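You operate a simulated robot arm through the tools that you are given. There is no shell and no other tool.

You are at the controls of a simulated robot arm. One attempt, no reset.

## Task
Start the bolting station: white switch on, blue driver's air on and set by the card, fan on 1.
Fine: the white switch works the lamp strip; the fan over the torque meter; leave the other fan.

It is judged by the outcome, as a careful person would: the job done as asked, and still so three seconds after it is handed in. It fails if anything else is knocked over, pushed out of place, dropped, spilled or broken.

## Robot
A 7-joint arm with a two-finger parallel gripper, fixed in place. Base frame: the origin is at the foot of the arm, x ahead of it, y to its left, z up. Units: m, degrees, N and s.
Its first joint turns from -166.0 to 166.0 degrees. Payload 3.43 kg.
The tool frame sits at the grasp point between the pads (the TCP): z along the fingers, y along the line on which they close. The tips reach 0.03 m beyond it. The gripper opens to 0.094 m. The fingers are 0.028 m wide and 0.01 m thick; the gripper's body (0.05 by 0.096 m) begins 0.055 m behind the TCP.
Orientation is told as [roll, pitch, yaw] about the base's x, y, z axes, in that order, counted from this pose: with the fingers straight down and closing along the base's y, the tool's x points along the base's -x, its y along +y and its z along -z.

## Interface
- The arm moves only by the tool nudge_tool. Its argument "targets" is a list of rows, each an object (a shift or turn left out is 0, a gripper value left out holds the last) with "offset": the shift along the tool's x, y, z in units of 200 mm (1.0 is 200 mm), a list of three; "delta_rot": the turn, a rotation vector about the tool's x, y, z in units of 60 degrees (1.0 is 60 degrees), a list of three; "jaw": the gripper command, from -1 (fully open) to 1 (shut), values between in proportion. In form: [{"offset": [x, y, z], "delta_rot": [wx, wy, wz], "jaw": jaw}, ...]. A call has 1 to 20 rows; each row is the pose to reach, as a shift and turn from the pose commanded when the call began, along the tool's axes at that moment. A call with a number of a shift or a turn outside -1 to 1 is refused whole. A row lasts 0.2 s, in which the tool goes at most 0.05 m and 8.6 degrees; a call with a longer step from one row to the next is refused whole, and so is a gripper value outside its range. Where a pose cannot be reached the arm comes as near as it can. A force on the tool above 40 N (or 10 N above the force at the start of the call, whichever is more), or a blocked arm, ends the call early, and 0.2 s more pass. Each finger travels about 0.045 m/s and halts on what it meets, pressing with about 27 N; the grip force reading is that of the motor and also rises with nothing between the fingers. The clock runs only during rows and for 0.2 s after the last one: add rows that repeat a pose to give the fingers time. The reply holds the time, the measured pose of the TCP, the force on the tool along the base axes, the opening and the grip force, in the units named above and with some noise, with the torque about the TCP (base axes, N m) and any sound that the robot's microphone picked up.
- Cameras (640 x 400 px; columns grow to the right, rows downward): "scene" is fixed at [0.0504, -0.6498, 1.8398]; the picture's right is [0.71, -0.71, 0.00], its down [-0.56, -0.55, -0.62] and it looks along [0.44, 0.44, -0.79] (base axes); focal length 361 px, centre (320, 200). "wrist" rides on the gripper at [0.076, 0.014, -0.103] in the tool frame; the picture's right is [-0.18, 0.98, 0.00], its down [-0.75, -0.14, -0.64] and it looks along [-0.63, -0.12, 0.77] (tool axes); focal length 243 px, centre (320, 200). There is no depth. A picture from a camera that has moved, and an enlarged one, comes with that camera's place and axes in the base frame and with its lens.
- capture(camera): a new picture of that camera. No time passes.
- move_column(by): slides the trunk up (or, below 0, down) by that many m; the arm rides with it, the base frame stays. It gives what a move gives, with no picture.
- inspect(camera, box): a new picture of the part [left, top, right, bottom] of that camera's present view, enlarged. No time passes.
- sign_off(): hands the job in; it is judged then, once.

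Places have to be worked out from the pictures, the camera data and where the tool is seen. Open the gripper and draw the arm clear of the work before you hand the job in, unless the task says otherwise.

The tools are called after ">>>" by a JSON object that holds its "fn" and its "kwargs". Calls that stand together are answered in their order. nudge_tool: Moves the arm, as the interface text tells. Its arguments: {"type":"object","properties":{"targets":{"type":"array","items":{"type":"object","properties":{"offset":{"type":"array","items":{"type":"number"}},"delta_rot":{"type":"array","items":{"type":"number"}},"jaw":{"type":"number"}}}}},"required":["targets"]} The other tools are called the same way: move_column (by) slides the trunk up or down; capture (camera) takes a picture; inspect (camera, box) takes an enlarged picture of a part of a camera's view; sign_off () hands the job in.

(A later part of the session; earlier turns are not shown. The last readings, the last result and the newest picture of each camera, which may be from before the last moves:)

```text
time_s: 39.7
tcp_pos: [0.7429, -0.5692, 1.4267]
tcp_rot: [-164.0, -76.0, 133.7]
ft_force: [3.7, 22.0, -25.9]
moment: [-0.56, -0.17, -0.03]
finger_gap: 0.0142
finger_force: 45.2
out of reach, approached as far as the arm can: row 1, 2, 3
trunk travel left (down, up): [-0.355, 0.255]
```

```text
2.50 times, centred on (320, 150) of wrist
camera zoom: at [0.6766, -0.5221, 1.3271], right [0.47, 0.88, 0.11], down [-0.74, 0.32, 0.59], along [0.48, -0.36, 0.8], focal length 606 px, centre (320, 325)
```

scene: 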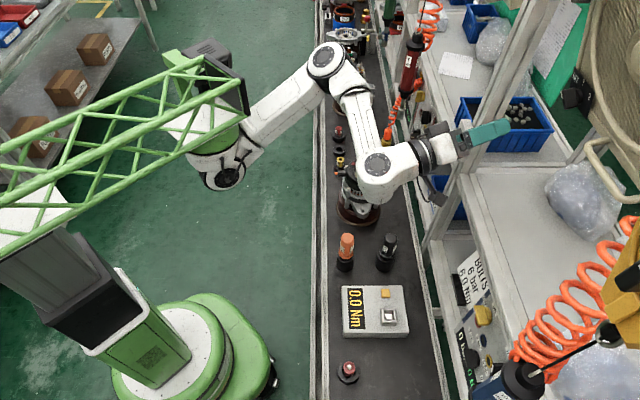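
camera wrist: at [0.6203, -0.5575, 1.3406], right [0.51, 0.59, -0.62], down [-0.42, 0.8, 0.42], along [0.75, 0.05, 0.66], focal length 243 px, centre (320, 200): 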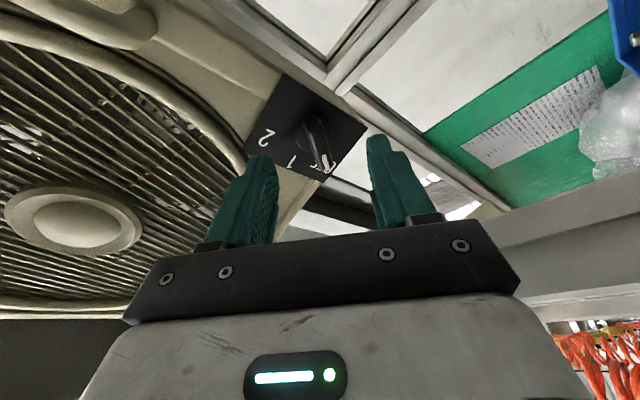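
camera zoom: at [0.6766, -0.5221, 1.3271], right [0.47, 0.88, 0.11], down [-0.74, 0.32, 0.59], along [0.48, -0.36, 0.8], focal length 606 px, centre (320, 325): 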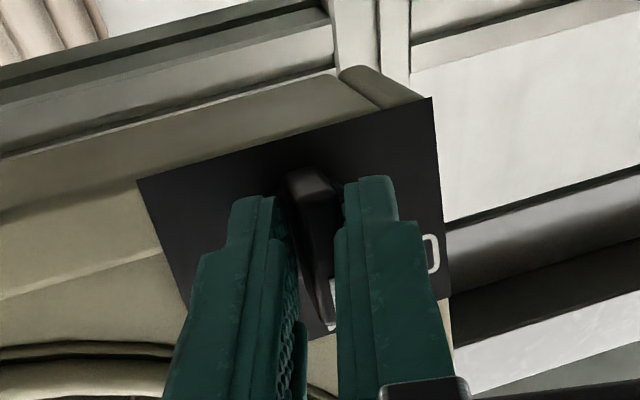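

The jaws are now at 0° (pointing at "1"). I release the knob and check its pointer and the fan.

>>> {"fn": "nudge_tool", "kwargs": {"targets": [{"jaw": 0.7}, {"jaw": 0.3}, {"jaw": -0.1}, {"jaw": -0.1}]}}

>>> {"fn": "inspect", "kwargs": {"camera": "scene", "box": [530, 60, 600, 130]}}

>>> {"fn": "inspect", "kwargs": {"camera": "wrist", "box": [200, 70, 440, 230]}}

>>> {"fn": "inspect", "kwargs": {"camera": "scene", "box": [630, 0, 640, 200]}}

```text
time_s: 40.7
tcp_pos: [0.7414, -0.5683, 1.4328]
tcp_rot: [-163.1, -75.5, 132.8]
ft_force: [-0.2, -0.5, -0.1]
moment: [0.0, 0.0, 0.0]
finger_gap: 0.0516
finger_force: 0.1
trunk travel left (down, up): [-0.355, 0.255]
```

```text
5.71 times, centred on (565, 95) of scene
camera zoom: at [0.0504, -0.6498, 1.8398], right [0.71, -0.71, 0.0], down [-0.56, -0.55, -0.62], along [0.44, 0.44, -0.79], focal length 2063 px, centre (-1080, 800)
```

zoom: 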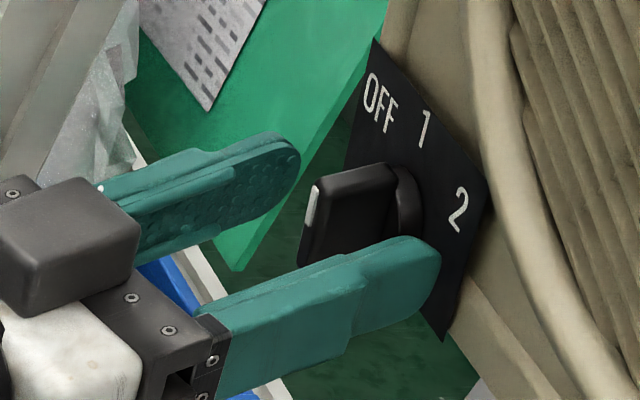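

```text
2.50 times, centred on (320, 150) of wrist
camera zoom: at [0.6757, -0.522, 1.3324], right [0.47, 0.88, 0.11], down [-0.74, 0.33, 0.58], along [0.48, -0.35, 0.8], focal length 606 px, centre (320, 325)
```

zoom: 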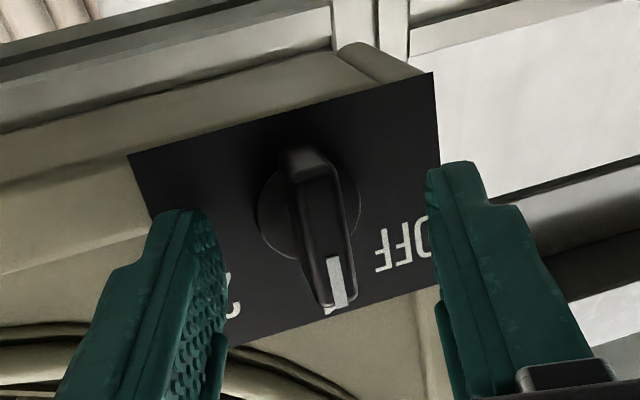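

```text
2.00 times, centred on (635, 100) of scene
camera zoom: at [0.0504, -0.6498, 1.8398], right [0.71, -0.71, 0.0], down [-0.56, -0.55, -0.62], along [0.44, 0.44, -0.79], focal length 722 px, centre (-310, 400)
```

zoom: 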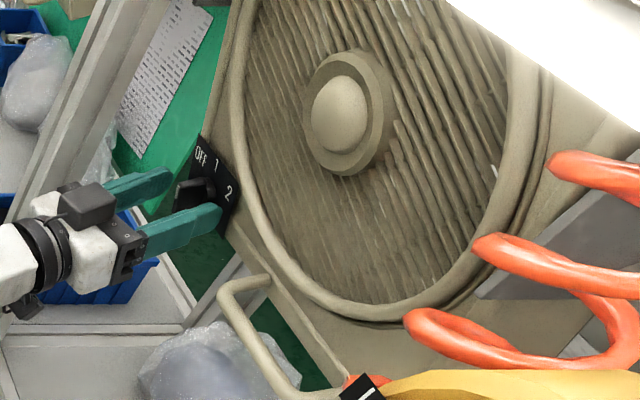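

The knob now points toward "1". I back straight out ~7 cm and take a frontal look to verify the angle and whether the fan is running.

>>> {"fn": "nudge_tool", "kwargs": {"targets": [{"offset": [0, 0, -0.12]}, {"offset": [0, 0, -0.24]}, {"offset": [0, 0, -0.38]}]}}

>>> {"fn": "inspect", "kwargs": {"camera": "wrist", "box": [240, 40, 400, 180]}}

>>> {"fn": "capture", "kwargs": {"camera": "wrist"}}

>>> {"fn": "capture", "kwargs": {"camera": "scene"}}

```text
time_s: 41.5
tcp_pos: [0.6738, -0.5341, 1.4141]
tcp_rot: [-163.9, -75.6, 133.6]
ft_force: [0.3, -0.7, -1.1]
moment: [0.0, 0.0, -0.01]
finger_gap: 0.0517
finger_force: 0.1
out of reach, approached as far as the arm can: row 1, 2
trunk travel left (down, up): [-0.355, 0.255]
```

```text
2.86 times, centred on (320, 110) of wrist
camera zoom: at [0.6087, -0.4874, 1.3133], right [0.47, 0.88, 0.11], down [-0.74, 0.33, 0.59], along [0.48, -0.36, 0.8], focal length 693 px, centre (320, 457)
```

zoom: 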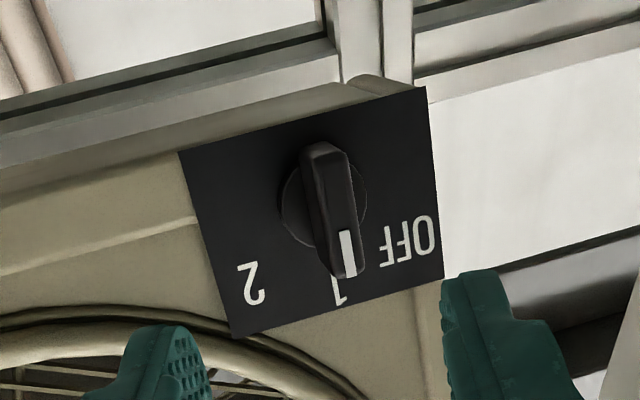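

```text
taken
camera wrist: at [0.6087, -0.4874, 1.3133], right [0.47, 0.88, 0.11], down [-0.74, 0.33, 0.59], along [0.48, -0.36, 0.8], focal length 243 px, centre (320, 200)
```

wrist: 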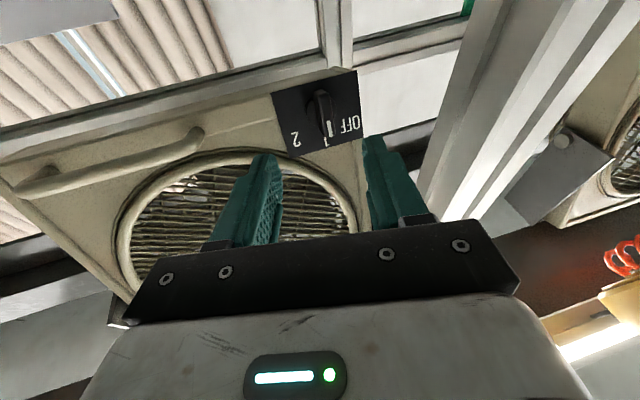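

```text
taken
```

scene: 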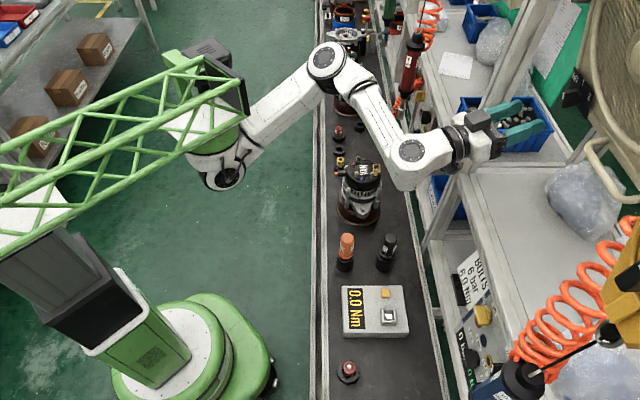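

The pointer stands at "1". I check whether the fan is spinning by taking a zoom of its grille.

>>> {"fn": "inspect", "kwargs": {"camera": "wrist", "box": [110, 130, 370, 290]}}

>>> {"fn": "inspect", "kwargs": {"camera": "wrist", "box": [560, 40, 640, 240]}}

```text
2.46 times, centred on (240, 210) of wrist
camera zoom: at [0.6087, -0.4874, 1.3133], right [0.47, 0.88, 0.11], down [-0.74, 0.33, 0.59], along [0.48, -0.36, 0.8], focal length 597 px, centre (517, 175)
```

zoom: 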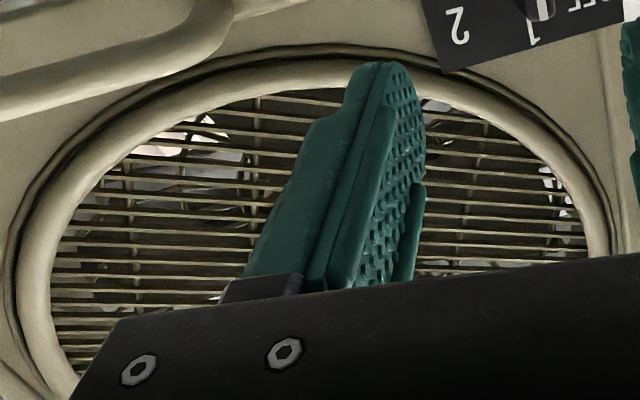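

```text
2.00 times, centred on (600, 140) of wrist
camera zoom: at [0.6087, -0.4874, 1.3133], right [0.47, 0.88, 0.11], down [-0.74, 0.33, 0.59], along [0.48, -0.36, 0.8], focal length 485 px, centre (-240, 320)
```

zoom: 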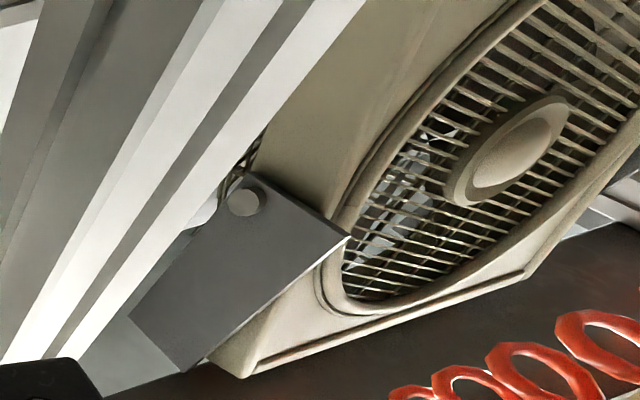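

I can't tell blade motion from one frame; I'll compare later. Next is the blue driver's panel: I back the tool out of the fan bay and level it facing the station.

>>> {"fn": "nudge_tool", "kwargs": {"targets": [{"offset": [-0.03, -0.01, -0.2], "delta_rot": [0.02, 0.02, 0.0]}, {"offset": [-0.06, -0.02, -0.4], "delta_rot": [0.08, 0.08, 0.01]}, {"offset": [-0.09, -0.03, -0.6], "delta_rot": [0.16, 0.16, 0.025]}, {"offset": [-0.1215, -0.042, -0.8], "delta_rot": [0.2438, 0.2379, 0.0367]}]}}

>>> {"fn": "capture", "kwargs": {"camera": "scene"}}

>>> {"fn": "capture", "kwargs": {"camera": "wrist"}}

```text
time_s: 42.5
tcp_pos: [0.5339, -0.457, 1.3959]
tcp_rot: [166.4, -89.4, 148.3]
ft_force: [-0.5, -0.5, -0.9]
moment: [-0.01, 0.01, 0.02]
finger_gap: 0.0516
finger_force: 0.1
trunk travel left (down, up): [-0.355, 0.255]
```

```text
taken
```

scene: 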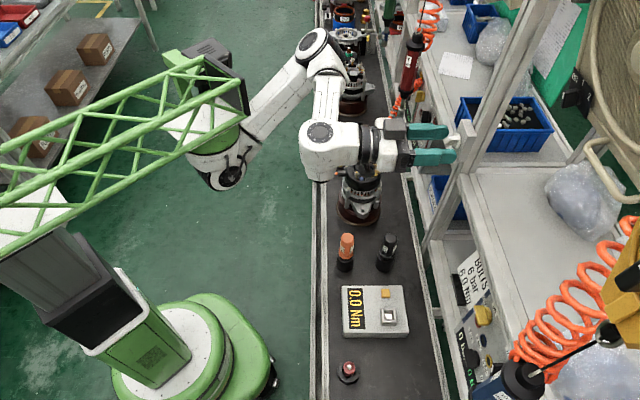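

```text
taken
camera wrist: at [0.4732, -0.3763, 1.3183], right [0.7, 0.69, 0.19], down [-0.56, 0.36, 0.75], along [0.45, -0.62, 0.64], focal length 243 px, centre (320, 200)
```

wrist: 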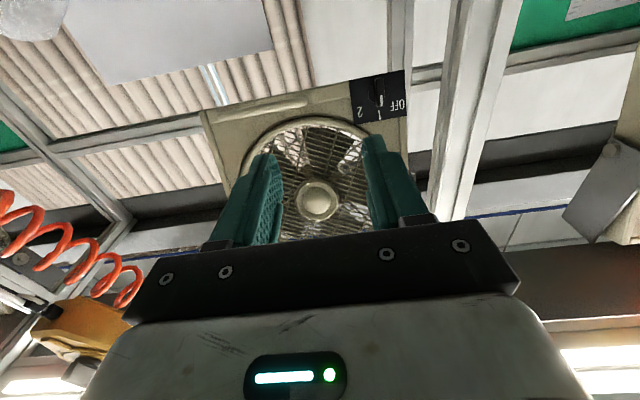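

Clear frontal view: the fan knob points straight up at "1". I zoom on the blades now to compare with a later frame.

>>> {"fn": "inspect", "kwargs": {"camera": "wrist", "box": [240, 70, 420, 240]}}

>>> {"fn": "nudge_tool", "kwargs": {"targets": [{"offset": [0, 0, 0]}]}}

>>> {"fn": "inspect", "kwargs": {"camera": "wrist", "box": [240, 70, 420, 240]}}

```text
2.35 times, centred on (330, 155) of wrist
camera zoom: at [0.4732, -0.3763, 1.3183], right [0.7, 0.69, 0.19], down [-0.56, 0.36, 0.75], along [0.45, -0.62, 0.64], focal length 571 px, centre (296, 306)
```

zoom: 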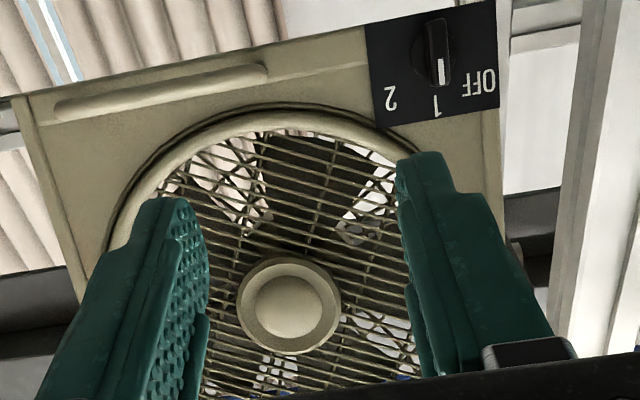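

```text
time_s: 42.9
tcp_pos: [0.5334, -0.4575, 1.3986]
tcp_rot: [-176.1, -89.2, 130.7]
ft_force: [-0.4, 0.1, -0.3]
moment: [-0.02, -0.02, -0.02]
finger_gap: 0.0518
finger_force: 0.0
trunk travel left (down, up): [-0.355, 0.255]
```

```text
2.35 times, centred on (330, 155) of wrist
camera zoom: at [0.4737, -0.3757, 1.3197], right [0.7, 0.69, 0.18], down [-0.56, 0.36, 0.74], along [0.45, -0.62, 0.64], focal length 571 px, centre (296, 306)
```

zoom: 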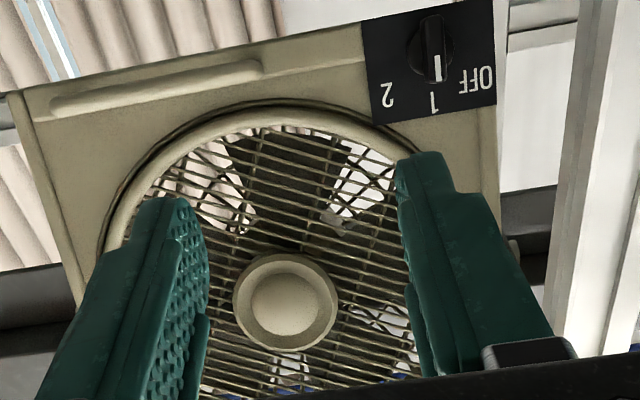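

Comparing the two frames, the blades have turned: the fan is running at 1. Now I shift along the station (−t) to come in front of the blue driver's panel, still high.

>>> {"fn": "nudge_tool", "kwargs": {"targets": [{"offset": [0, -0.2, -0.02]}, {"offset": [0, -0.4, -0.04]}, {"offset": [0, -0.6, -0.06]}, {"offset": [0, -0.8, -0.08]}, {"offset": [0, -1.0, -0.1]}]}}

>>> {"fn": "capture", "kwargs": {"camera": "scene"}}

>>> {"fn": "capture", "kwargs": {"camera": "wrist"}}

```text
time_s: 44.1
tcp_pos: [0.3799, -0.5858, 1.3935]
tcp_rot: [152.8, -89.1, 162.1]
ft_force: [0.4, 0.5, 0.0]
moment: [0.01, -0.01, -0.01]
finger_gap: 0.0516
finger_force: 0.0
trunk travel left (down, up): [-0.355, 0.255]
```

```text
taken
```

scene: 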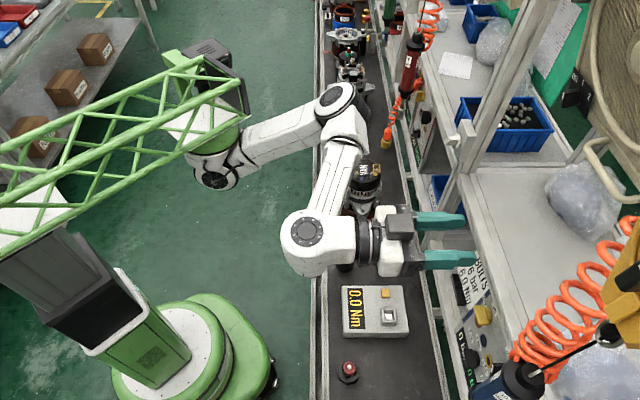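

```text
taken
camera wrist: at [0.3193, -0.5042, 1.3156], right [0.69, 0.7, 0.19], down [-0.56, 0.36, 0.75], along [0.45, -0.62, 0.64], focal length 243 px, centre (320, 200)
```

wrist: 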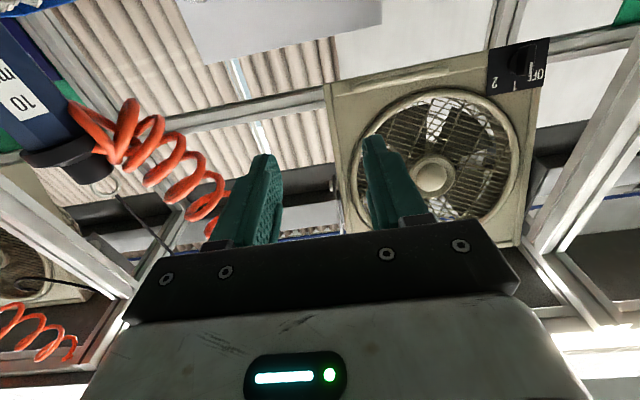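

The fan blades show a new position again, so it is running. I lower the trunk only 0.2 m for now (the elbow hangs over the alternators) and look.

>>> {"fn": "move_column", "kwargs": {"by": -0.2}}

>>> {"fn": "capture", "kwargs": {"camera": "scene"}}

>>> {"fn": "capture", "kwargs": {"camera": "wrist"}}

```text
time_s: 46.3
tcp_pos: [0.3769, -0.5864, 1.1913]
tcp_rot: [140.7, -89.1, 174.0]
ft_force: [-1.1, 0.2, 0.2]
moment: [-0.01, 0.0, 0.01]
finger_gap: 0.0517
finger_force: 0.1
trunk travel left (down, up): [-0.155, 0.455]
```

```text
taken
```

scene: 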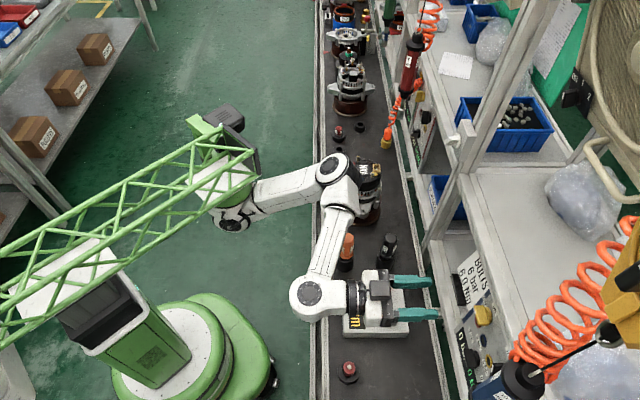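

```text
taken
camera wrist: at [0.3172, -0.5046, 1.1144], right [0.7, 0.69, 0.19], down [-0.56, 0.36, 0.74], along [0.45, -0.63, 0.64], focal length 243 px, centre (320, 200)
```

wrist: 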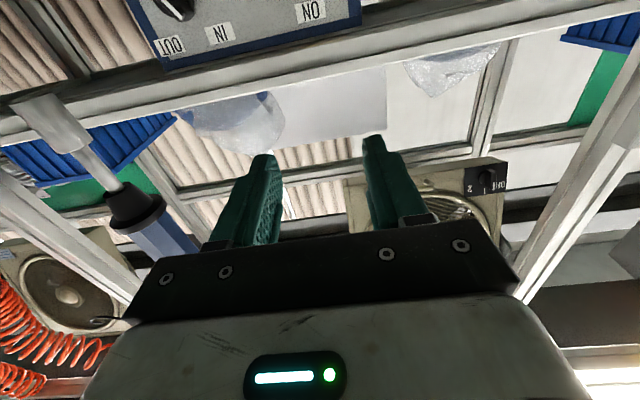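

The elbow is clear of the alternator by several centimetres. I try lowering the hand with the arm itself by 6 cm to bring the panel into view.

>>> {"fn": "nudge_tool", "kwargs": {"targets": [{"offset": [0.15, 0, 0]}, {"offset": [0.3, 0, 0]}]}}

>>> {"fn": "capture", "kwargs": {"camera": "scene"}}

>>> {"fn": "capture", "kwargs": {"camera": "wrist"}}

```text
time_s: 46.9
tcp_pos: [0.3793, -0.5871, 1.1321]
tcp_rot: [153.2, -89.3, 161.3]
ft_force: [0.2, 0.3, 0.6]
moment: [0.02, -0.01, 0.03]
finger_gap: 0.0517
finger_force: 0.1
trunk travel left (down, up): [-0.155, 0.455]
```

```text
taken
```

scene: 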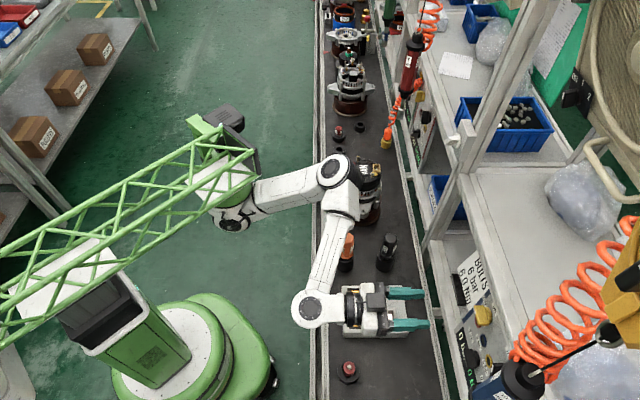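

```text
taken
camera wrist: at [0.3186, -0.5035, 1.0549], right [0.7, 0.69, 0.19], down [-0.56, 0.36, 0.75], along [0.45, -0.62, 0.64], focal length 243 px, centre (320, 200)
```

wrist: 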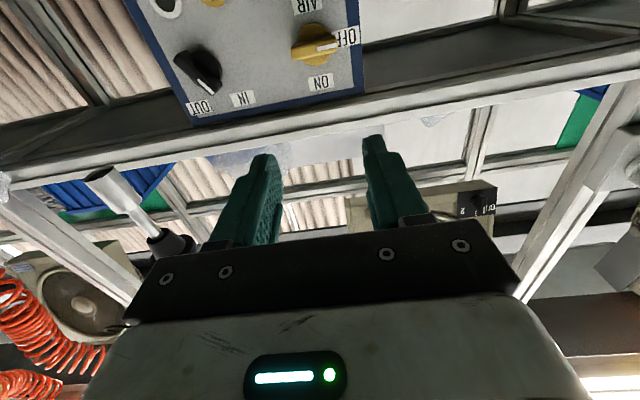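

No limits here. I zoom on the panel to check the lever, its labels and the panel's slope.

>>> {"fn": "inspect", "kwargs": {"camera": "wrist", "box": [140, 0, 380, 120]}}

>>> {"fn": "inspect", "kwargs": {"camera": "wrist", "box": [120, 0, 400, 10]}}

```text
2.67 times, centred on (260, 60) of wrist
camera zoom: at [0.3186, -0.5035, 1.0549], right [0.7, 0.69, 0.19], down [-0.56, 0.36, 0.75], along [0.45, -0.62, 0.64], focal length 647 px, centre (480, 573)
```

zoom: 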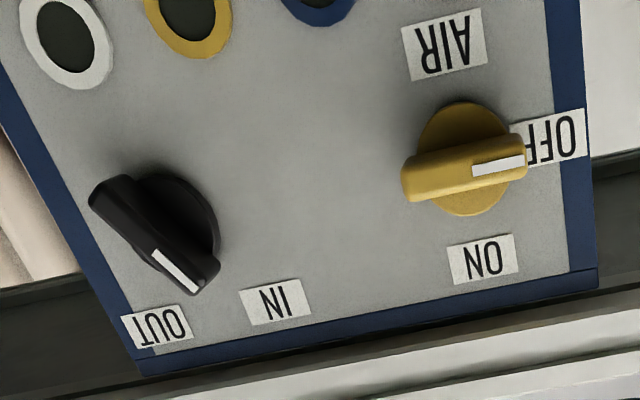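

```text
2.29 times, centred on (260, 5) of wrist
camera zoom: at [0.3186, -0.5035, 1.0549], right [0.7, 0.69, 0.19], down [-0.56, 0.36, 0.75], along [0.45, -0.62, 0.64], focal length 555 px, centre (457, 646)
```

zoom: 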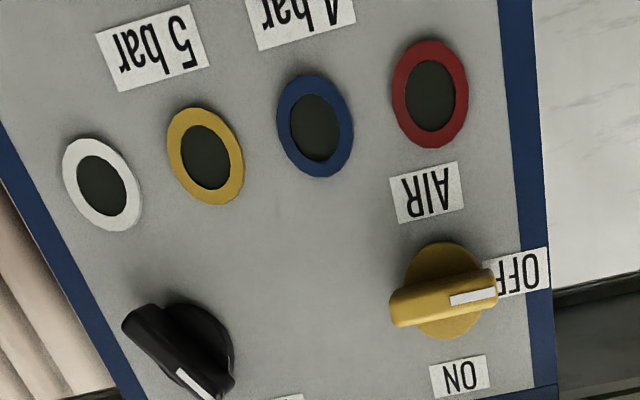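

The panel is nearly vertical at n≈0.855; the air lever's bar is horizontal (pointing at OFF, +t side), ON is above; its front is about n=0.82, t=-0.143, z=1.089. I roll the tool −90° in two calls so the jaws can close vertically on it.

>>> {"fn": "nudge_tool", "kwargs": {"targets": [{"offset": [0.03, 0.003, 0], "delta_rot": [0, 0, -0.125]}, {"offset": [0.06, 0.006, 0], "delta_rot": [0, 0, -0.25]}, {"offset": [0.09, 0.01, 0], "delta_rot": [0, 0, -0.375]}, {"offset": [0.12, 0.013, 0], "delta_rot": [0, 0, -0.5]}, {"offset": [0.16, 0.016, 0], "delta_rot": [0, 0, -0.625]}, {"offset": [0.215, 0.02, 0], "delta_rot": [0, 0, -0.75]}]}}

>>> {"fn": "capture", "kwargs": {"camera": "scene"}}

>>> {"fn": "capture", "kwargs": {"camera": "wrist"}}

```text
time_s: 48.3
tcp_pos: [0.3804, -0.582, 1.0974]
tcp_rot: [-92.4, -45.3, 46.4]
ft_force: [0.3, 0.5, -0.3]
moment: [0.02, 0.01, 0.03]
finger_gap: 0.0519
finger_force: 0.1
trunk travel left (down, up): [-0.155, 0.455]
```

```text
taken
```

scene: 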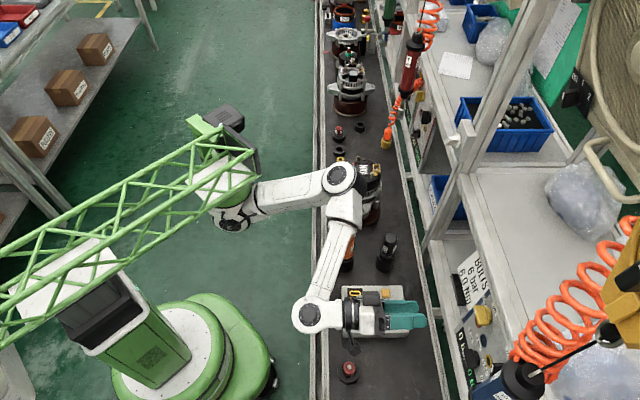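

```text
taken
camera wrist: at [0.2794, -0.5415, 1.0293], right [0.6, 0.57, -0.56], down [-0.16, 0.77, 0.62], along [0.78, -0.28, 0.55], focal length 243 px, centre (320, 200)
```

wrist: 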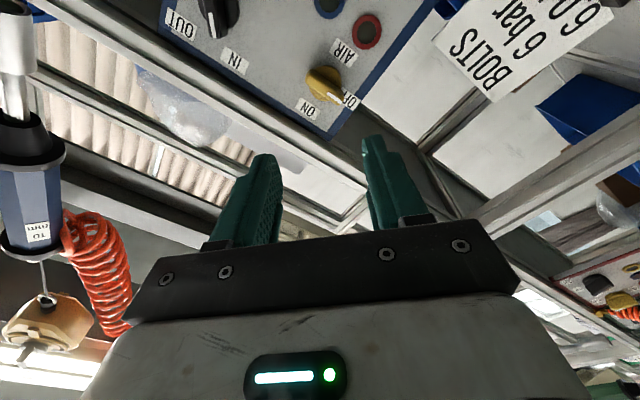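

−45° done with no limits. The driver hangs clear to the side. I complete the second −45°.

>>> {"fn": "nudge_tool", "kwargs": {"targets": [{"delta_rot": [0, 0, -0.125]}, {"delta_rot": [0, 0, -0.25]}, {"delta_rot": [0, 0, -0.375]}, {"delta_rot": [0, 0, -0.5]}, {"delta_rot": [0, 0, -0.625]}, {"delta_rot": [0, 0, -0.75]}]}}

>>> {"fn": "capture", "kwargs": {"camera": "scene"}}

>>> {"fn": "capture", "kwargs": {"camera": "wrist"}}

```text
time_s: 49.7
tcp_pos: [0.3796, -0.5818, 1.0969]
tcp_rot: [-91.6, -0.4, 44.7]
ft_force: [-0.1, -0.2, 0.5]
moment: [0.01, -0.01, 0.03]
finger_gap: 0.0516
finger_force: 0.1
trunk travel left (down, up): [-0.155, 0.455]
```

```text
taken
```

scene: 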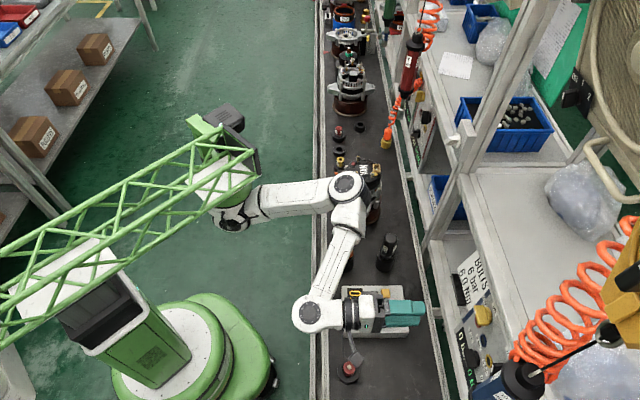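

```text
taken
camera wrist: at [0.2551, -0.564, 1.0787], right [0.15, 0.11, -0.98], down [0.08, 0.99, 0.13], along [0.98, -0.1, 0.14], focal length 243 px, centre (320, 200)
```

wrist: 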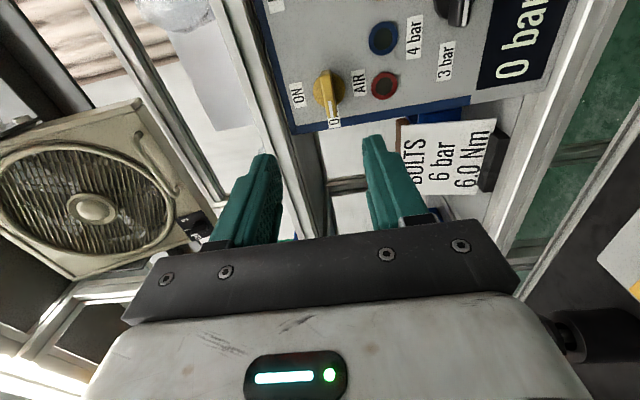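

Roll complete. The lever's bar now runs along the jaws' plane, slightly left of the fingers' centre line. I zoom in to measure the offset.

>>> {"fn": "inspect", "kwargs": {"camera": "wrist", "box": [260, 30, 400, 150]}}

>>> {"fn": "inspect", "kwargs": {"camera": "scene", "box": [320, 140, 420, 240]}}

>>> {"fn": "inspect", "kwargs": {"camera": "wrist", "box": [300, 0, 640, 10]}}

```text
3.33 times, centred on (330, 90) of wrist
camera zoom: at [0.2551, -0.564, 1.0787], right [0.15, 0.11, -0.98], down [0.08, 0.99, 0.13], along [0.98, -0.1, 0.14], focal length 809 px, centre (287, 567)
```

zoom: 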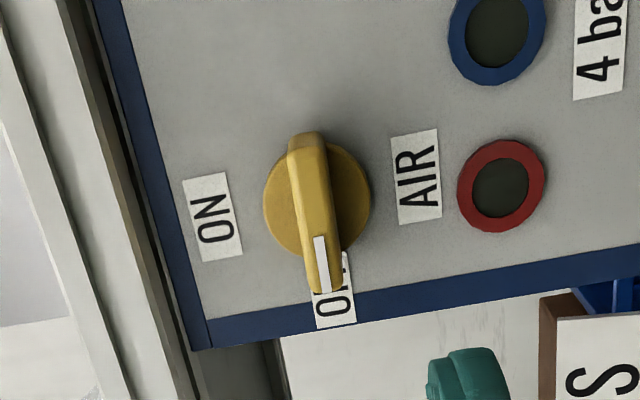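

```text
4.00 times, centred on (370, 190) of scene
camera zoom: at [0.0504, -0.6498, 1.8398], right [0.71, -0.71, 0.0], down [-0.56, -0.55, -0.62], along [0.44, 0.44, -0.79], focal length 1444 px, centre (120, 240)
```

zoom: 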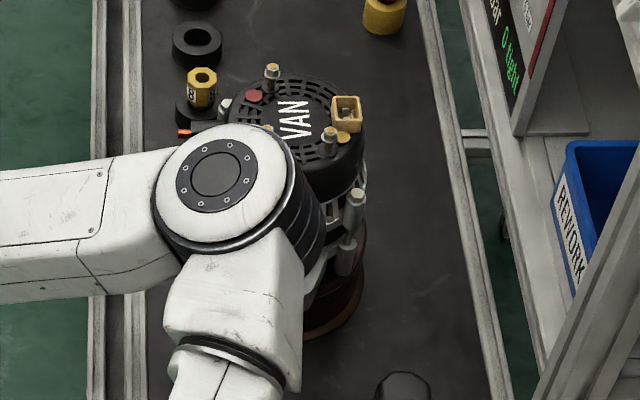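

```text
1.88 times, centred on (470, 5) of wrist
camera zoom: at [0.2551, -0.564, 1.0787], right [0.15, 0.11, -0.98], down [0.08, 0.99, 0.13], along [0.98, -0.1, 0.14], focal length 457 px, centre (38, 567)
```

zoom: 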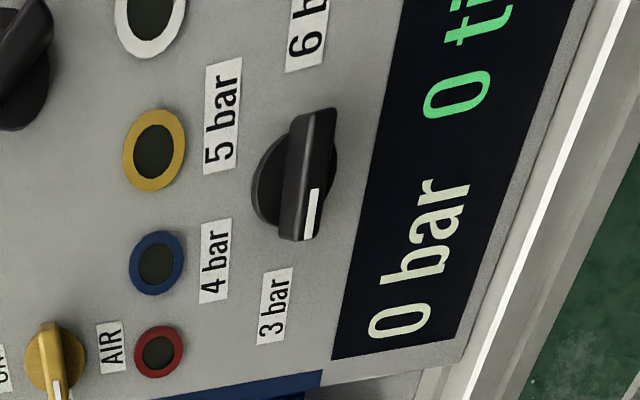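

The axis of the lever is about 7 mm below and 3.5 mm beside the tool line. I correct that and advance to 2.5 cm short of the bar.

>>> {"fn": "nudge_tool", "kwargs": {"targets": [{"offset": [0.005, 0.0155, 0.141], "delta_rot": [-0.009, 0, 0]}, {"offset": [0.01, 0.031, 0.283], "delta_rot": [-0.018, 0, 0]}, {"offset": [0.0155, 0.0465, 0.424], "delta_rot": [-0.027, 0, 0]}, {"offset": [0.0155, 0.0465, 0.424], "delta_rot": [-0.027, 0, 0]}]}}

>>> {"fn": "inspect", "kwargs": {"camera": "wrist", "box": [240, 40, 400, 180]}}

>>> {"fn": "capture", "kwargs": {"camera": "scene"}}

```text
time_s: 50.7
tcp_pos: [0.4371, -0.6437, 1.0902]
tcp_rot: [-90.0, -0.6, 44.7]
ft_force: [-0.4, 0.9, 0.5]
moment: [0.02, -0.01, -0.02]
finger_gap: 0.0516
finger_force: 0.1
trunk travel left (down, up): [-0.155, 0.455]
```

```text
2.86 times, centred on (320, 110) of wrist
camera zoom: at [0.3118, -0.6264, 1.0744], right [0.14, 0.14, -0.98], down [0.08, 0.99, 0.15], along [0.99, -0.1, 0.12], focal length 693 px, centre (320, 457)
```

zoom: 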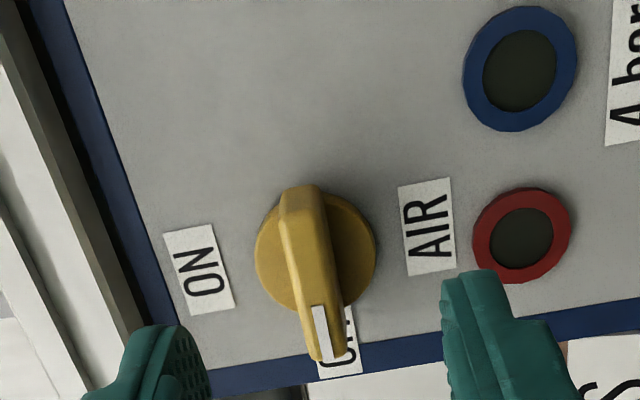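

```text
taken
```

scene: 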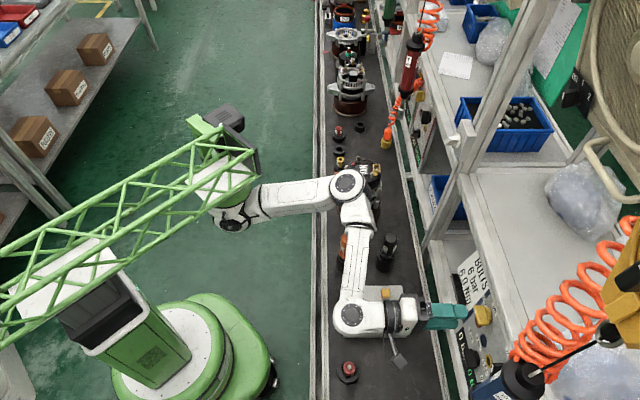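

Well aligned (TCP n=0.764, t=-0.146, z=1.090). I advance 4 cm so the fingertips straddle the lever bar, then close.

>>> {"fn": "nudge_tool", "kwargs": {"targets": [{"offset": [0, 0, 0.07]}, {"offset": [0, 0, 0.14]}, {"offset": [0, 0, 0.2]}, {"offset": [0, 0, 0.2], "jaw": 0.3}, {"offset": [0, 0, 0.2], "jaw": 0.6}]}}

>>> {"fn": "inspect", "kwargs": {"camera": "wrist", "box": [240, 80, 400, 220]}}

>>> {"fn": "inspect", "kwargs": {"camera": "scene", "box": [420, 270, 520, 370]}}

```text
time_s: 51.9
tcp_pos: [0.4657, -0.673, 1.0903]
tcp_rot: [-90.1, -0.5, 44.8]
ft_force: [-0.7, -0.4, -0.5]
moment: [0.01, 0.0, 0.02]
finger_gap: 0.0188
finger_force: 0.1
trunk travel left (down, up): [-0.155, 0.455]
```

```text
2.86 times, centred on (320, 150) of wrist
camera zoom: at [0.3404, -0.6547, 1.0748], right [0.14, 0.14, -0.98], down [0.08, 0.99, 0.15], along [0.99, -0.1, 0.12], focal length 693 px, centre (320, 343)
```

zoom: 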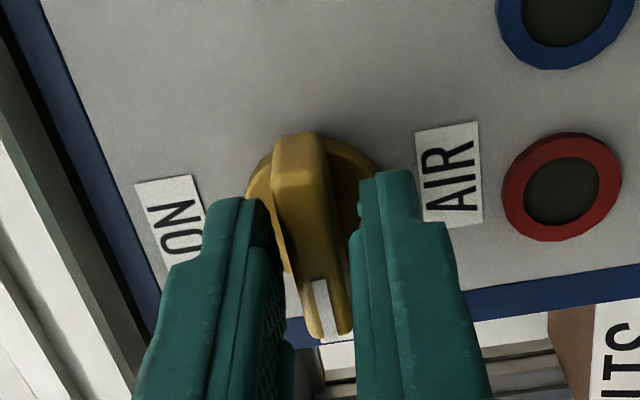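

```text
4.00 times, centred on (470, 320) of scene
camera zoom: at [0.0504, -0.6498, 1.8398], right [0.71, -0.71, 0.0], down [-0.56, -0.55, -0.62], along [0.44, 0.44, -0.79], focal length 1444 px, centre (-280, -280)
```

zoom: 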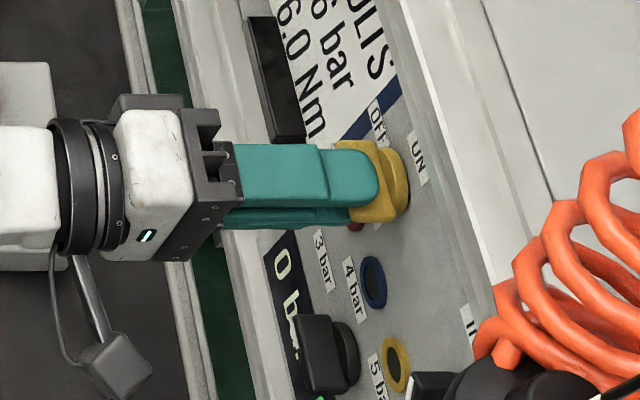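

The jaws are centred on the lever bar with no contact. I close and begin turning clockwise toward ON.

>>> {"fn": "nudge_tool", "kwargs": {"targets": [{"jaw": 0.9}, {"jaw": 1.0}, {"jaw": 1.0}, {"jaw": 1.0}]}}

>>> {"fn": "nudge_tool", "kwargs": {"targets": [{"delta_rot": [0, 0, 0.1]}, {"delta_rot": [0, 0, 0.2]}, {"delta_rot": [0, 0, 0.3]}]}}

>>> {"fn": "inspect", "kwargs": {"camera": "wrist", "box": [240, 80, 400, 220]}}

```text
time_s: 52.9
tcp_pos: [0.4665, -0.6722, 1.0918]
tcp_rot: [-90.1, -0.3, 44.9]
ft_force: [3.1, -6.5, 13.9]
moment: [-0.15, -0.22, -0.25]
finger_gap: 0.0109
finger_force: 44.2
trunk travel left (down, up): [-0.155, 0.455]
```

```text
time_s: 53.7
tcp_pos: [0.4653, -0.6726, 1.0911]
tcp_rot: [-90.0, -18.6, 44.6]
ft_force: [3.2, -5.0, 17.8]
moment: [0.01, -0.06, -0.87]
finger_gap: 0.0107
finger_force: 44.0
trunk travel left (down, up): [-0.155, 0.455]
```

```text
2.86 times, centred on (320, 150) of wrist
camera zoom: at [0.3463, -0.6485, 1.0524], right [0.35, 0.34, -0.87], down [0.02, 0.93, 0.37], along [0.94, -0.15, 0.31], focal length 693 px, centre (320, 343)
```

zoom: 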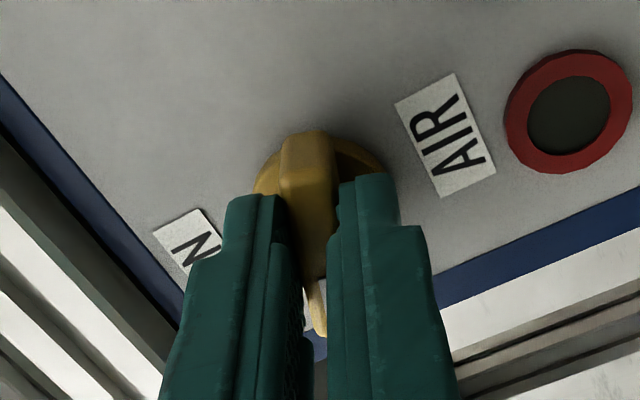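

Turning well with the lever following. I add a 2 mm upward correction for the side load and continue.

>>> {"fn": "nudge_tool", "kwargs": {"targets": [{"offset": [-0.003, -0.0095, 0], "delta_rot": [0, 0, 0.12]}, {"offset": [-0.003, -0.0095, 0], "delta_rot": [0, 0, 0.24]}, {"offset": [-0.003, -0.0095, 0], "delta_rot": [0, 0, 0.36]}, {"offset": [-0.003, -0.0095, 0], "delta_rot": [0, 0, 0.48]}]}}

>>> {"fn": "inspect", "kwargs": {"camera": "wrist", "box": [240, 80, 400, 220]}}

>>> {"fn": "capture", "kwargs": {"camera": "scene"}}

```text
time_s: 54.7
tcp_pos: [0.4667, -0.6722, 1.0901]
tcp_rot: [-89.7, -47.5, 44.5]
ft_force: [-7.7, 14.8, -9.1]
moment: [-0.55, -0.51, 1.1]
finger_gap: 0.0111
finger_force: 44.8
trunk travel left (down, up): [-0.155, 0.455]
```

```text
2.86 times, centred on (320, 150) of wrist
camera zoom: at [0.3657, -0.629, 1.0238], right [0.6, 0.6, -0.53], down [-0.16, 0.74, 0.65], along [0.78, -0.31, 0.54], focal length 693 px, centre (320, 343)
```

zoom: 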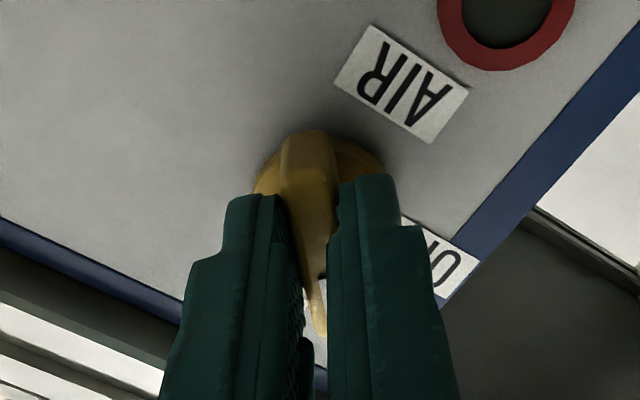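

```text
taken
```

scene: 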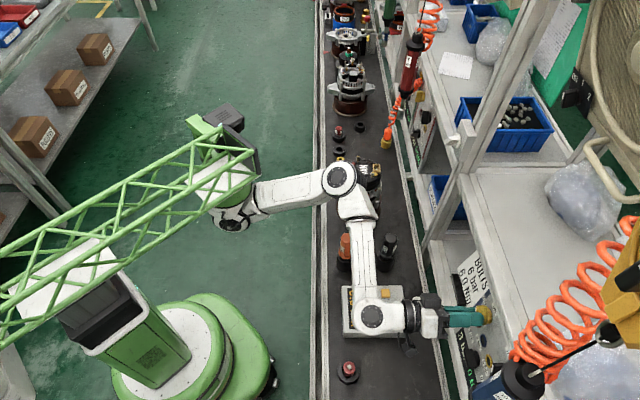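

Lever is about halfway. I continue in the same way.

>>> {"fn": "nudge_tool", "kwargs": {"targets": [{"delta_rot": [0, 0, 0.12], "offset": [0.002, 0.005, -0.003]}, {"delta_rot": [0, 0, 0.24], "offset": [0.002, 0.005, -0.003]}, {"delta_rot": [0, 0, 0.36], "offset": [0.002, 0.005, -0.003]}, {"delta_rot": [0, 0, 0.48], "offset": [0.002, 0.005, -0.003]}]}}

>>> {"fn": "inspect", "kwargs": {"camera": "wrist", "box": [240, 80, 400, 220]}}

```text
time_s: 55.7
tcp_pos: [0.4677, -0.6722, 1.0886]
tcp_rot: [-88.8, -75.7, 43.7]
ft_force: [-5.5, 25.3, 26.4]
moment: [-0.87, -0.82, 0.45]
finger_gap: 0.0111
finger_force: 44.9
trunk travel left (down, up): [-0.155, 0.455]
```

```text
2.86 times, centred on (320, 150) of wrist
camera zoom: at [0.3919, -0.6028, 1.0117], right [0.71, 0.7, -0.06], down [-0.42, 0.49, 0.77], along [0.57, -0.52, 0.64], focal length 693 px, centre (320, 343)
```

zoom: 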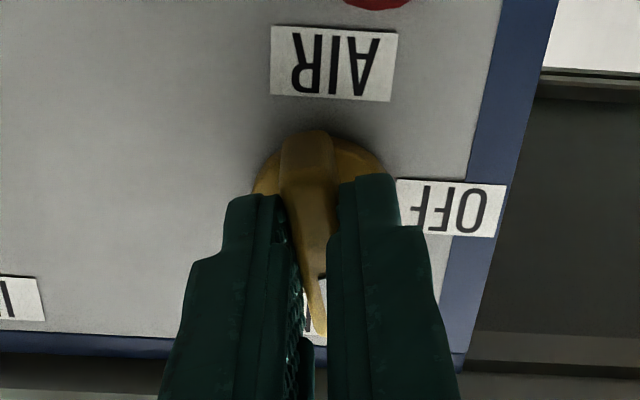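

Nearly there (14° to go). I relieve the loads slightly (up, +t, back) and finish the turn to ON.

>>> {"fn": "nudge_tool", "kwargs": {"targets": [{"offset": [-0.0115, 0.005, -0.01], "delta_rot": [0, 0, 0.06]}, {"offset": [-0.0115, 0.005, -0.01], "delta_rot": [0, 0, 0.13]}, {"offset": [-0.0115, 0.005, -0.01], "delta_rot": [0, 0, 0.2]}, {"offset": [-0.0115, 0.005, -0.01], "delta_rot": [0, 0, 0.25]}]}}

>>> {"fn": "inspect", "kwargs": {"camera": "wrist", "box": [240, 80, 400, 220]}}

>>> {"fn": "inspect", "kwargs": {"camera": "scene", "box": [440, 300, 540, 400]}}

```text
time_s: 56.7
tcp_pos: [0.4668, -0.6714, 1.0869]
tcp_rot: [68.9, -89.0, -114.0]
ft_force: [9.9, -1.1, 36.8]
moment: [-2.01, -0.29, 0.45]
finger_gap: 0.0107
finger_force: 44.7
trunk travel left (down, up): [-0.155, 0.455]
```

```text
2.86 times, centred on (320, 150) of wrist
camera zoom: at [0.4066, -0.5877, 1.0118], right [0.69, 0.69, 0.2], down [-0.56, 0.34, 0.76], along [0.45, -0.64, 0.62], focal length 693 px, centre (320, 343)
```

zoom: 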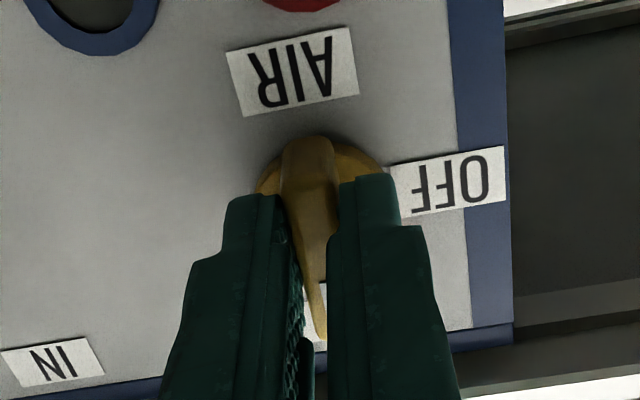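

```text
4.00 times, centred on (490, 350) of scene
camera zoom: at [0.0504, -0.6498, 1.8398], right [0.71, -0.71, 0.0], down [-0.56, -0.55, -0.62], along [0.44, 0.44, -0.79], focal length 1444 px, centre (-360, -400)
```

zoom: 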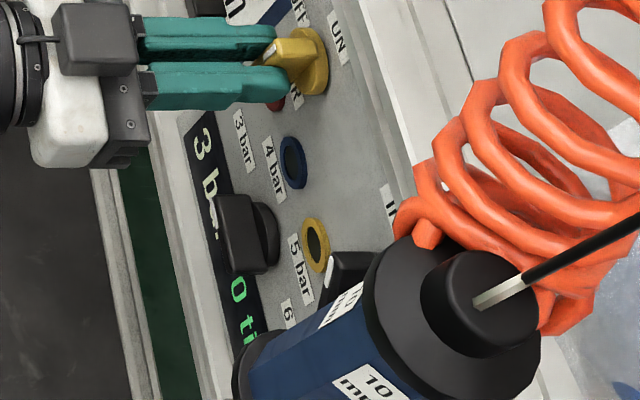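

The display now reads "3 bar": the air is on and the lever is against its ON stop. I release the lever and back off.

>>> {"fn": "nudge_tool", "kwargs": {"targets": [{"jaw": 0.7}, {"jaw": 0.4}, {"jaw": 0.0}, {"jaw": -0.1}]}}

>>> {"fn": "nudge_tool", "kwargs": {"targets": [{"offset": [0, 0, -0.12]}, {"offset": [0, 0, -0.25]}, {"offset": [0, 0, -0.4]}]}}

>>> {"fn": "capture", "kwargs": {"camera": "wrist"}}

>>> {"fn": "inspect", "kwargs": {"camera": "wrist", "box": [200, 0, 420, 150]}}

>>> {"fn": "capture", "kwargs": {"camera": "scene"}}

```text
time_s: 57.7
tcp_pos: [0.4665, -0.6714, 1.0833]
tcp_rot: [50.5, -88.5, -95.7]
ft_force: [0.4, -0.9, -0.3]
moment: [0.03, 0.0, 0.0]
finger_gap: 0.0517
finger_force: 0.0
trunk travel left (down, up): [-0.155, 0.455]
```

```text
time_s: 58.5
tcp_pos: [0.4103, -0.6152, 1.0841]
tcp_rot: [53.3, -88.3, -98.7]
ft_force: [0.3, -0.4, -0.3]
moment: [-0.02, -0.02, 0.01]
finger_gap: 0.0519
finger_force: 0.0
trunk travel left (down, up): [-0.155, 0.455]
```

```text
taken
camera wrist: at [0.3499, -0.531, 1.009], right [0.7, 0.69, 0.21], down [-0.56, 0.34, 0.76], along [0.45, -0.64, 0.62], focal length 243 px, centre (320, 200)
```

wrist: 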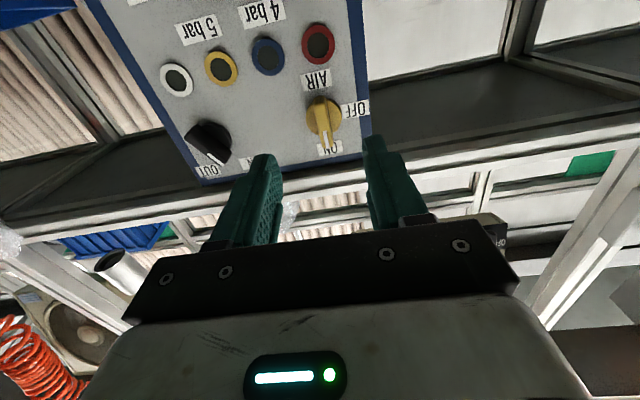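

```text
2.67 times, centred on (310, 75) of wrist
camera zoom: at [0.3499, -0.531, 1.009], right [0.7, 0.69, 0.21], down [-0.56, 0.34, 0.76], along [0.45, -0.64, 0.62], focal length 647 px, centre (347, 533)
```

zoom: 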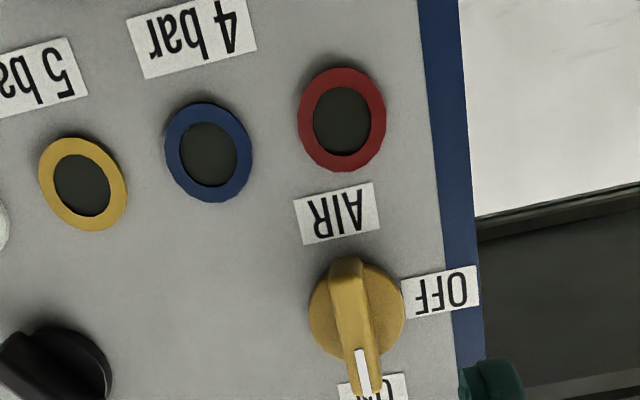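

```text
taken
```

scene: 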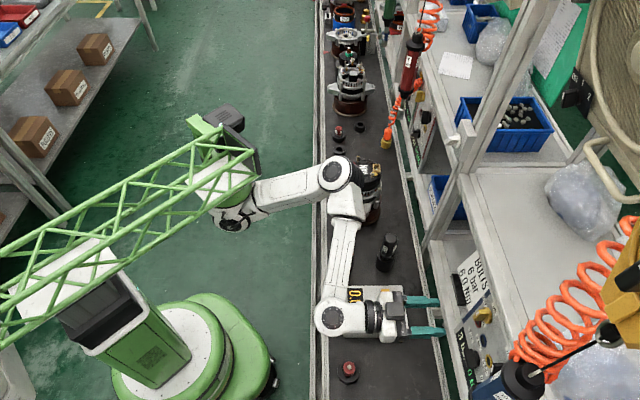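

Air is on: the lever is at ON. For the pressure knob (about t=-0.20, z=0.98, now at "3 bar") the elbow would come low over the bottles, so I raise the trunk 0.1 m and reach down with the arm instead.

>>> {"fn": "move_column", "kwargs": {"by": 0.1}}

>>> {"fn": "nudge_tool", "kwargs": {"targets": [{"offset": [0.2, -0.04, -0.05]}, {"offset": [0.4, -0.08, -0.1]}, {"offset": [0.6, -0.14, -0.15]}, {"offset": [0.8, -0.2, -0.2]}]}}

>>> {"fn": "capture", "kwargs": {"camera": "scene"}}

>>> {"fn": "capture", "kwargs": {"camera": "wrist"}}

```text
time_s: 59.8
tcp_pos: [0.4124, -0.6151, 1.1851]
tcp_rot: [47.4, -88.6, -92.7]
ft_force: [0.2, -0.4, 0.5]
moment: [0.0, -0.03, 0.02]
finger_gap: 0.0517
finger_force: 0.0
trunk travel left (down, up): [-0.255, 0.355]
```

```text
time_s: 60.8
tcp_pos: [0.3556, -0.61, 1.0324]
tcp_rot: [93.4, -89.0, -138.6]
ft_force: [-0.2, 0.5, 1.0]
moment: [-0.02, -0.03, -0.01]
finger_gap: 0.0515
finger_force: 0.0
trunk travel left (down, up): [-0.255, 0.355]
```

```text
taken
```

scene: 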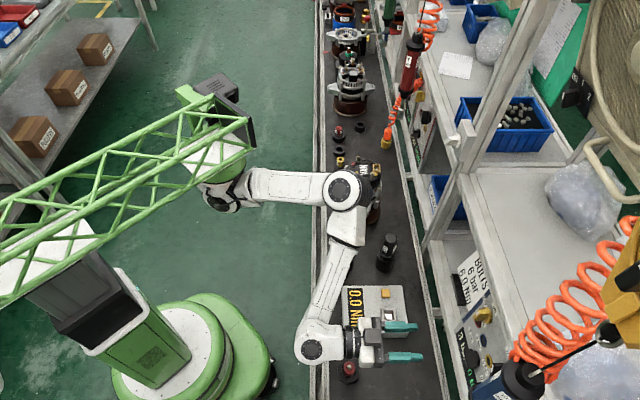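

```text
taken
camera wrist: at [0.295, -0.528, 0.9563], right [0.7, 0.69, 0.2], down [-0.56, 0.35, 0.75], along [0.45, -0.64, 0.63], focal length 243 px, centre (320, 200)
```

wrist: 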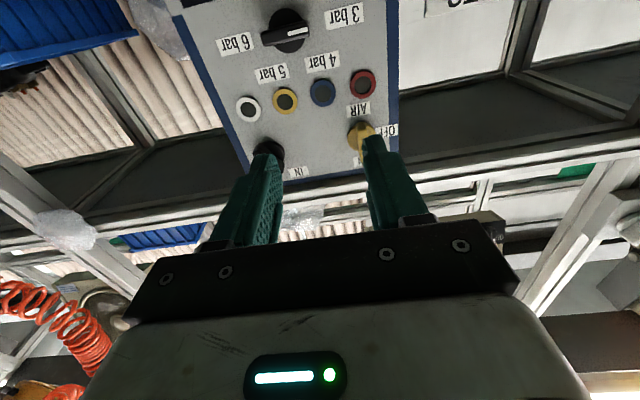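

Reach is fine here and the elbow is well above the bottles. I zoom on the pressure knob and its scale.

>>> {"fn": "inspect", "kwargs": {"camera": "wrist", "box": [190, 0, 410, 110]}}

>>> {"fn": "inspect", "kwargs": {"camera": "wrist", "box": [200, 0, 400, 5]}}

>>> {"fn": "inspect", "kwargs": {"camera": "wrist", "box": [0, 100, 200, 400]}}

```text
2.91 times, centred on (300, 55) of wrist
camera zoom: at [0.295, -0.528, 0.9563], right [0.7, 0.69, 0.2], down [-0.56, 0.35, 0.75], along [0.45, -0.64, 0.63], focal length 706 px, centre (378, 622)
```

zoom: 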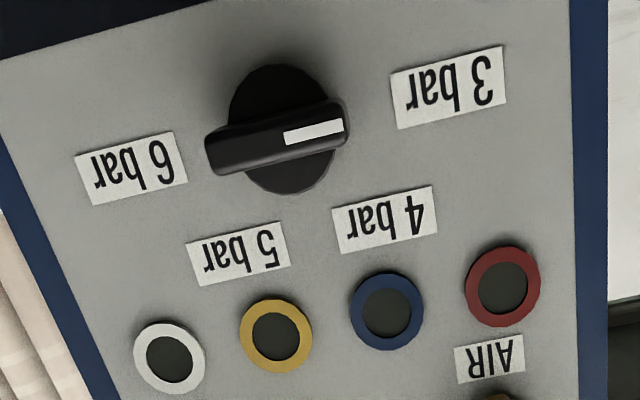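

```text
3.20 times, centred on (300, 2) of wrist
camera zoom: at [0.295, -0.528, 0.9563], right [0.7, 0.69, 0.2], down [-0.56, 0.35, 0.75], along [0.45, -0.64, 0.63], focal length 776 px, centre (384, 832)
```

zoom: 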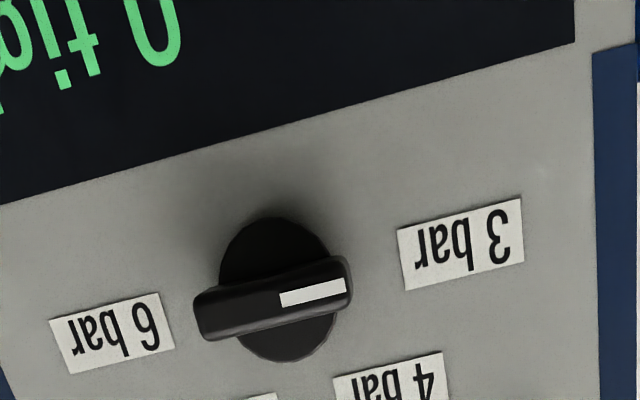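

```text
1.33 times, centred on (100, 250) of wrist
camera zoom: at [0.295, -0.528, 0.9563], right [0.7, 0.69, 0.2], down [-0.56, 0.35, 0.75], along [0.45, -0.64, 0.63], focal length 324 px, centre (613, 133)
```

zoom: 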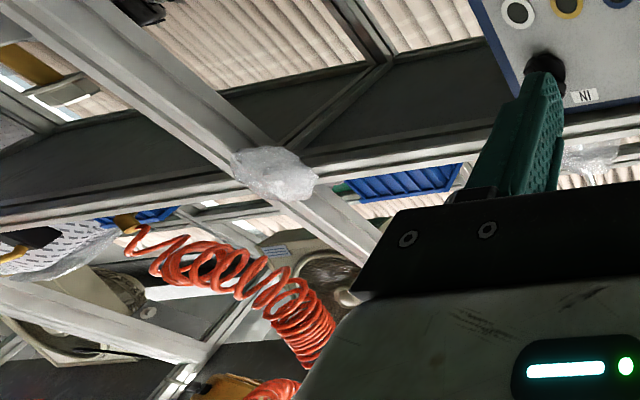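

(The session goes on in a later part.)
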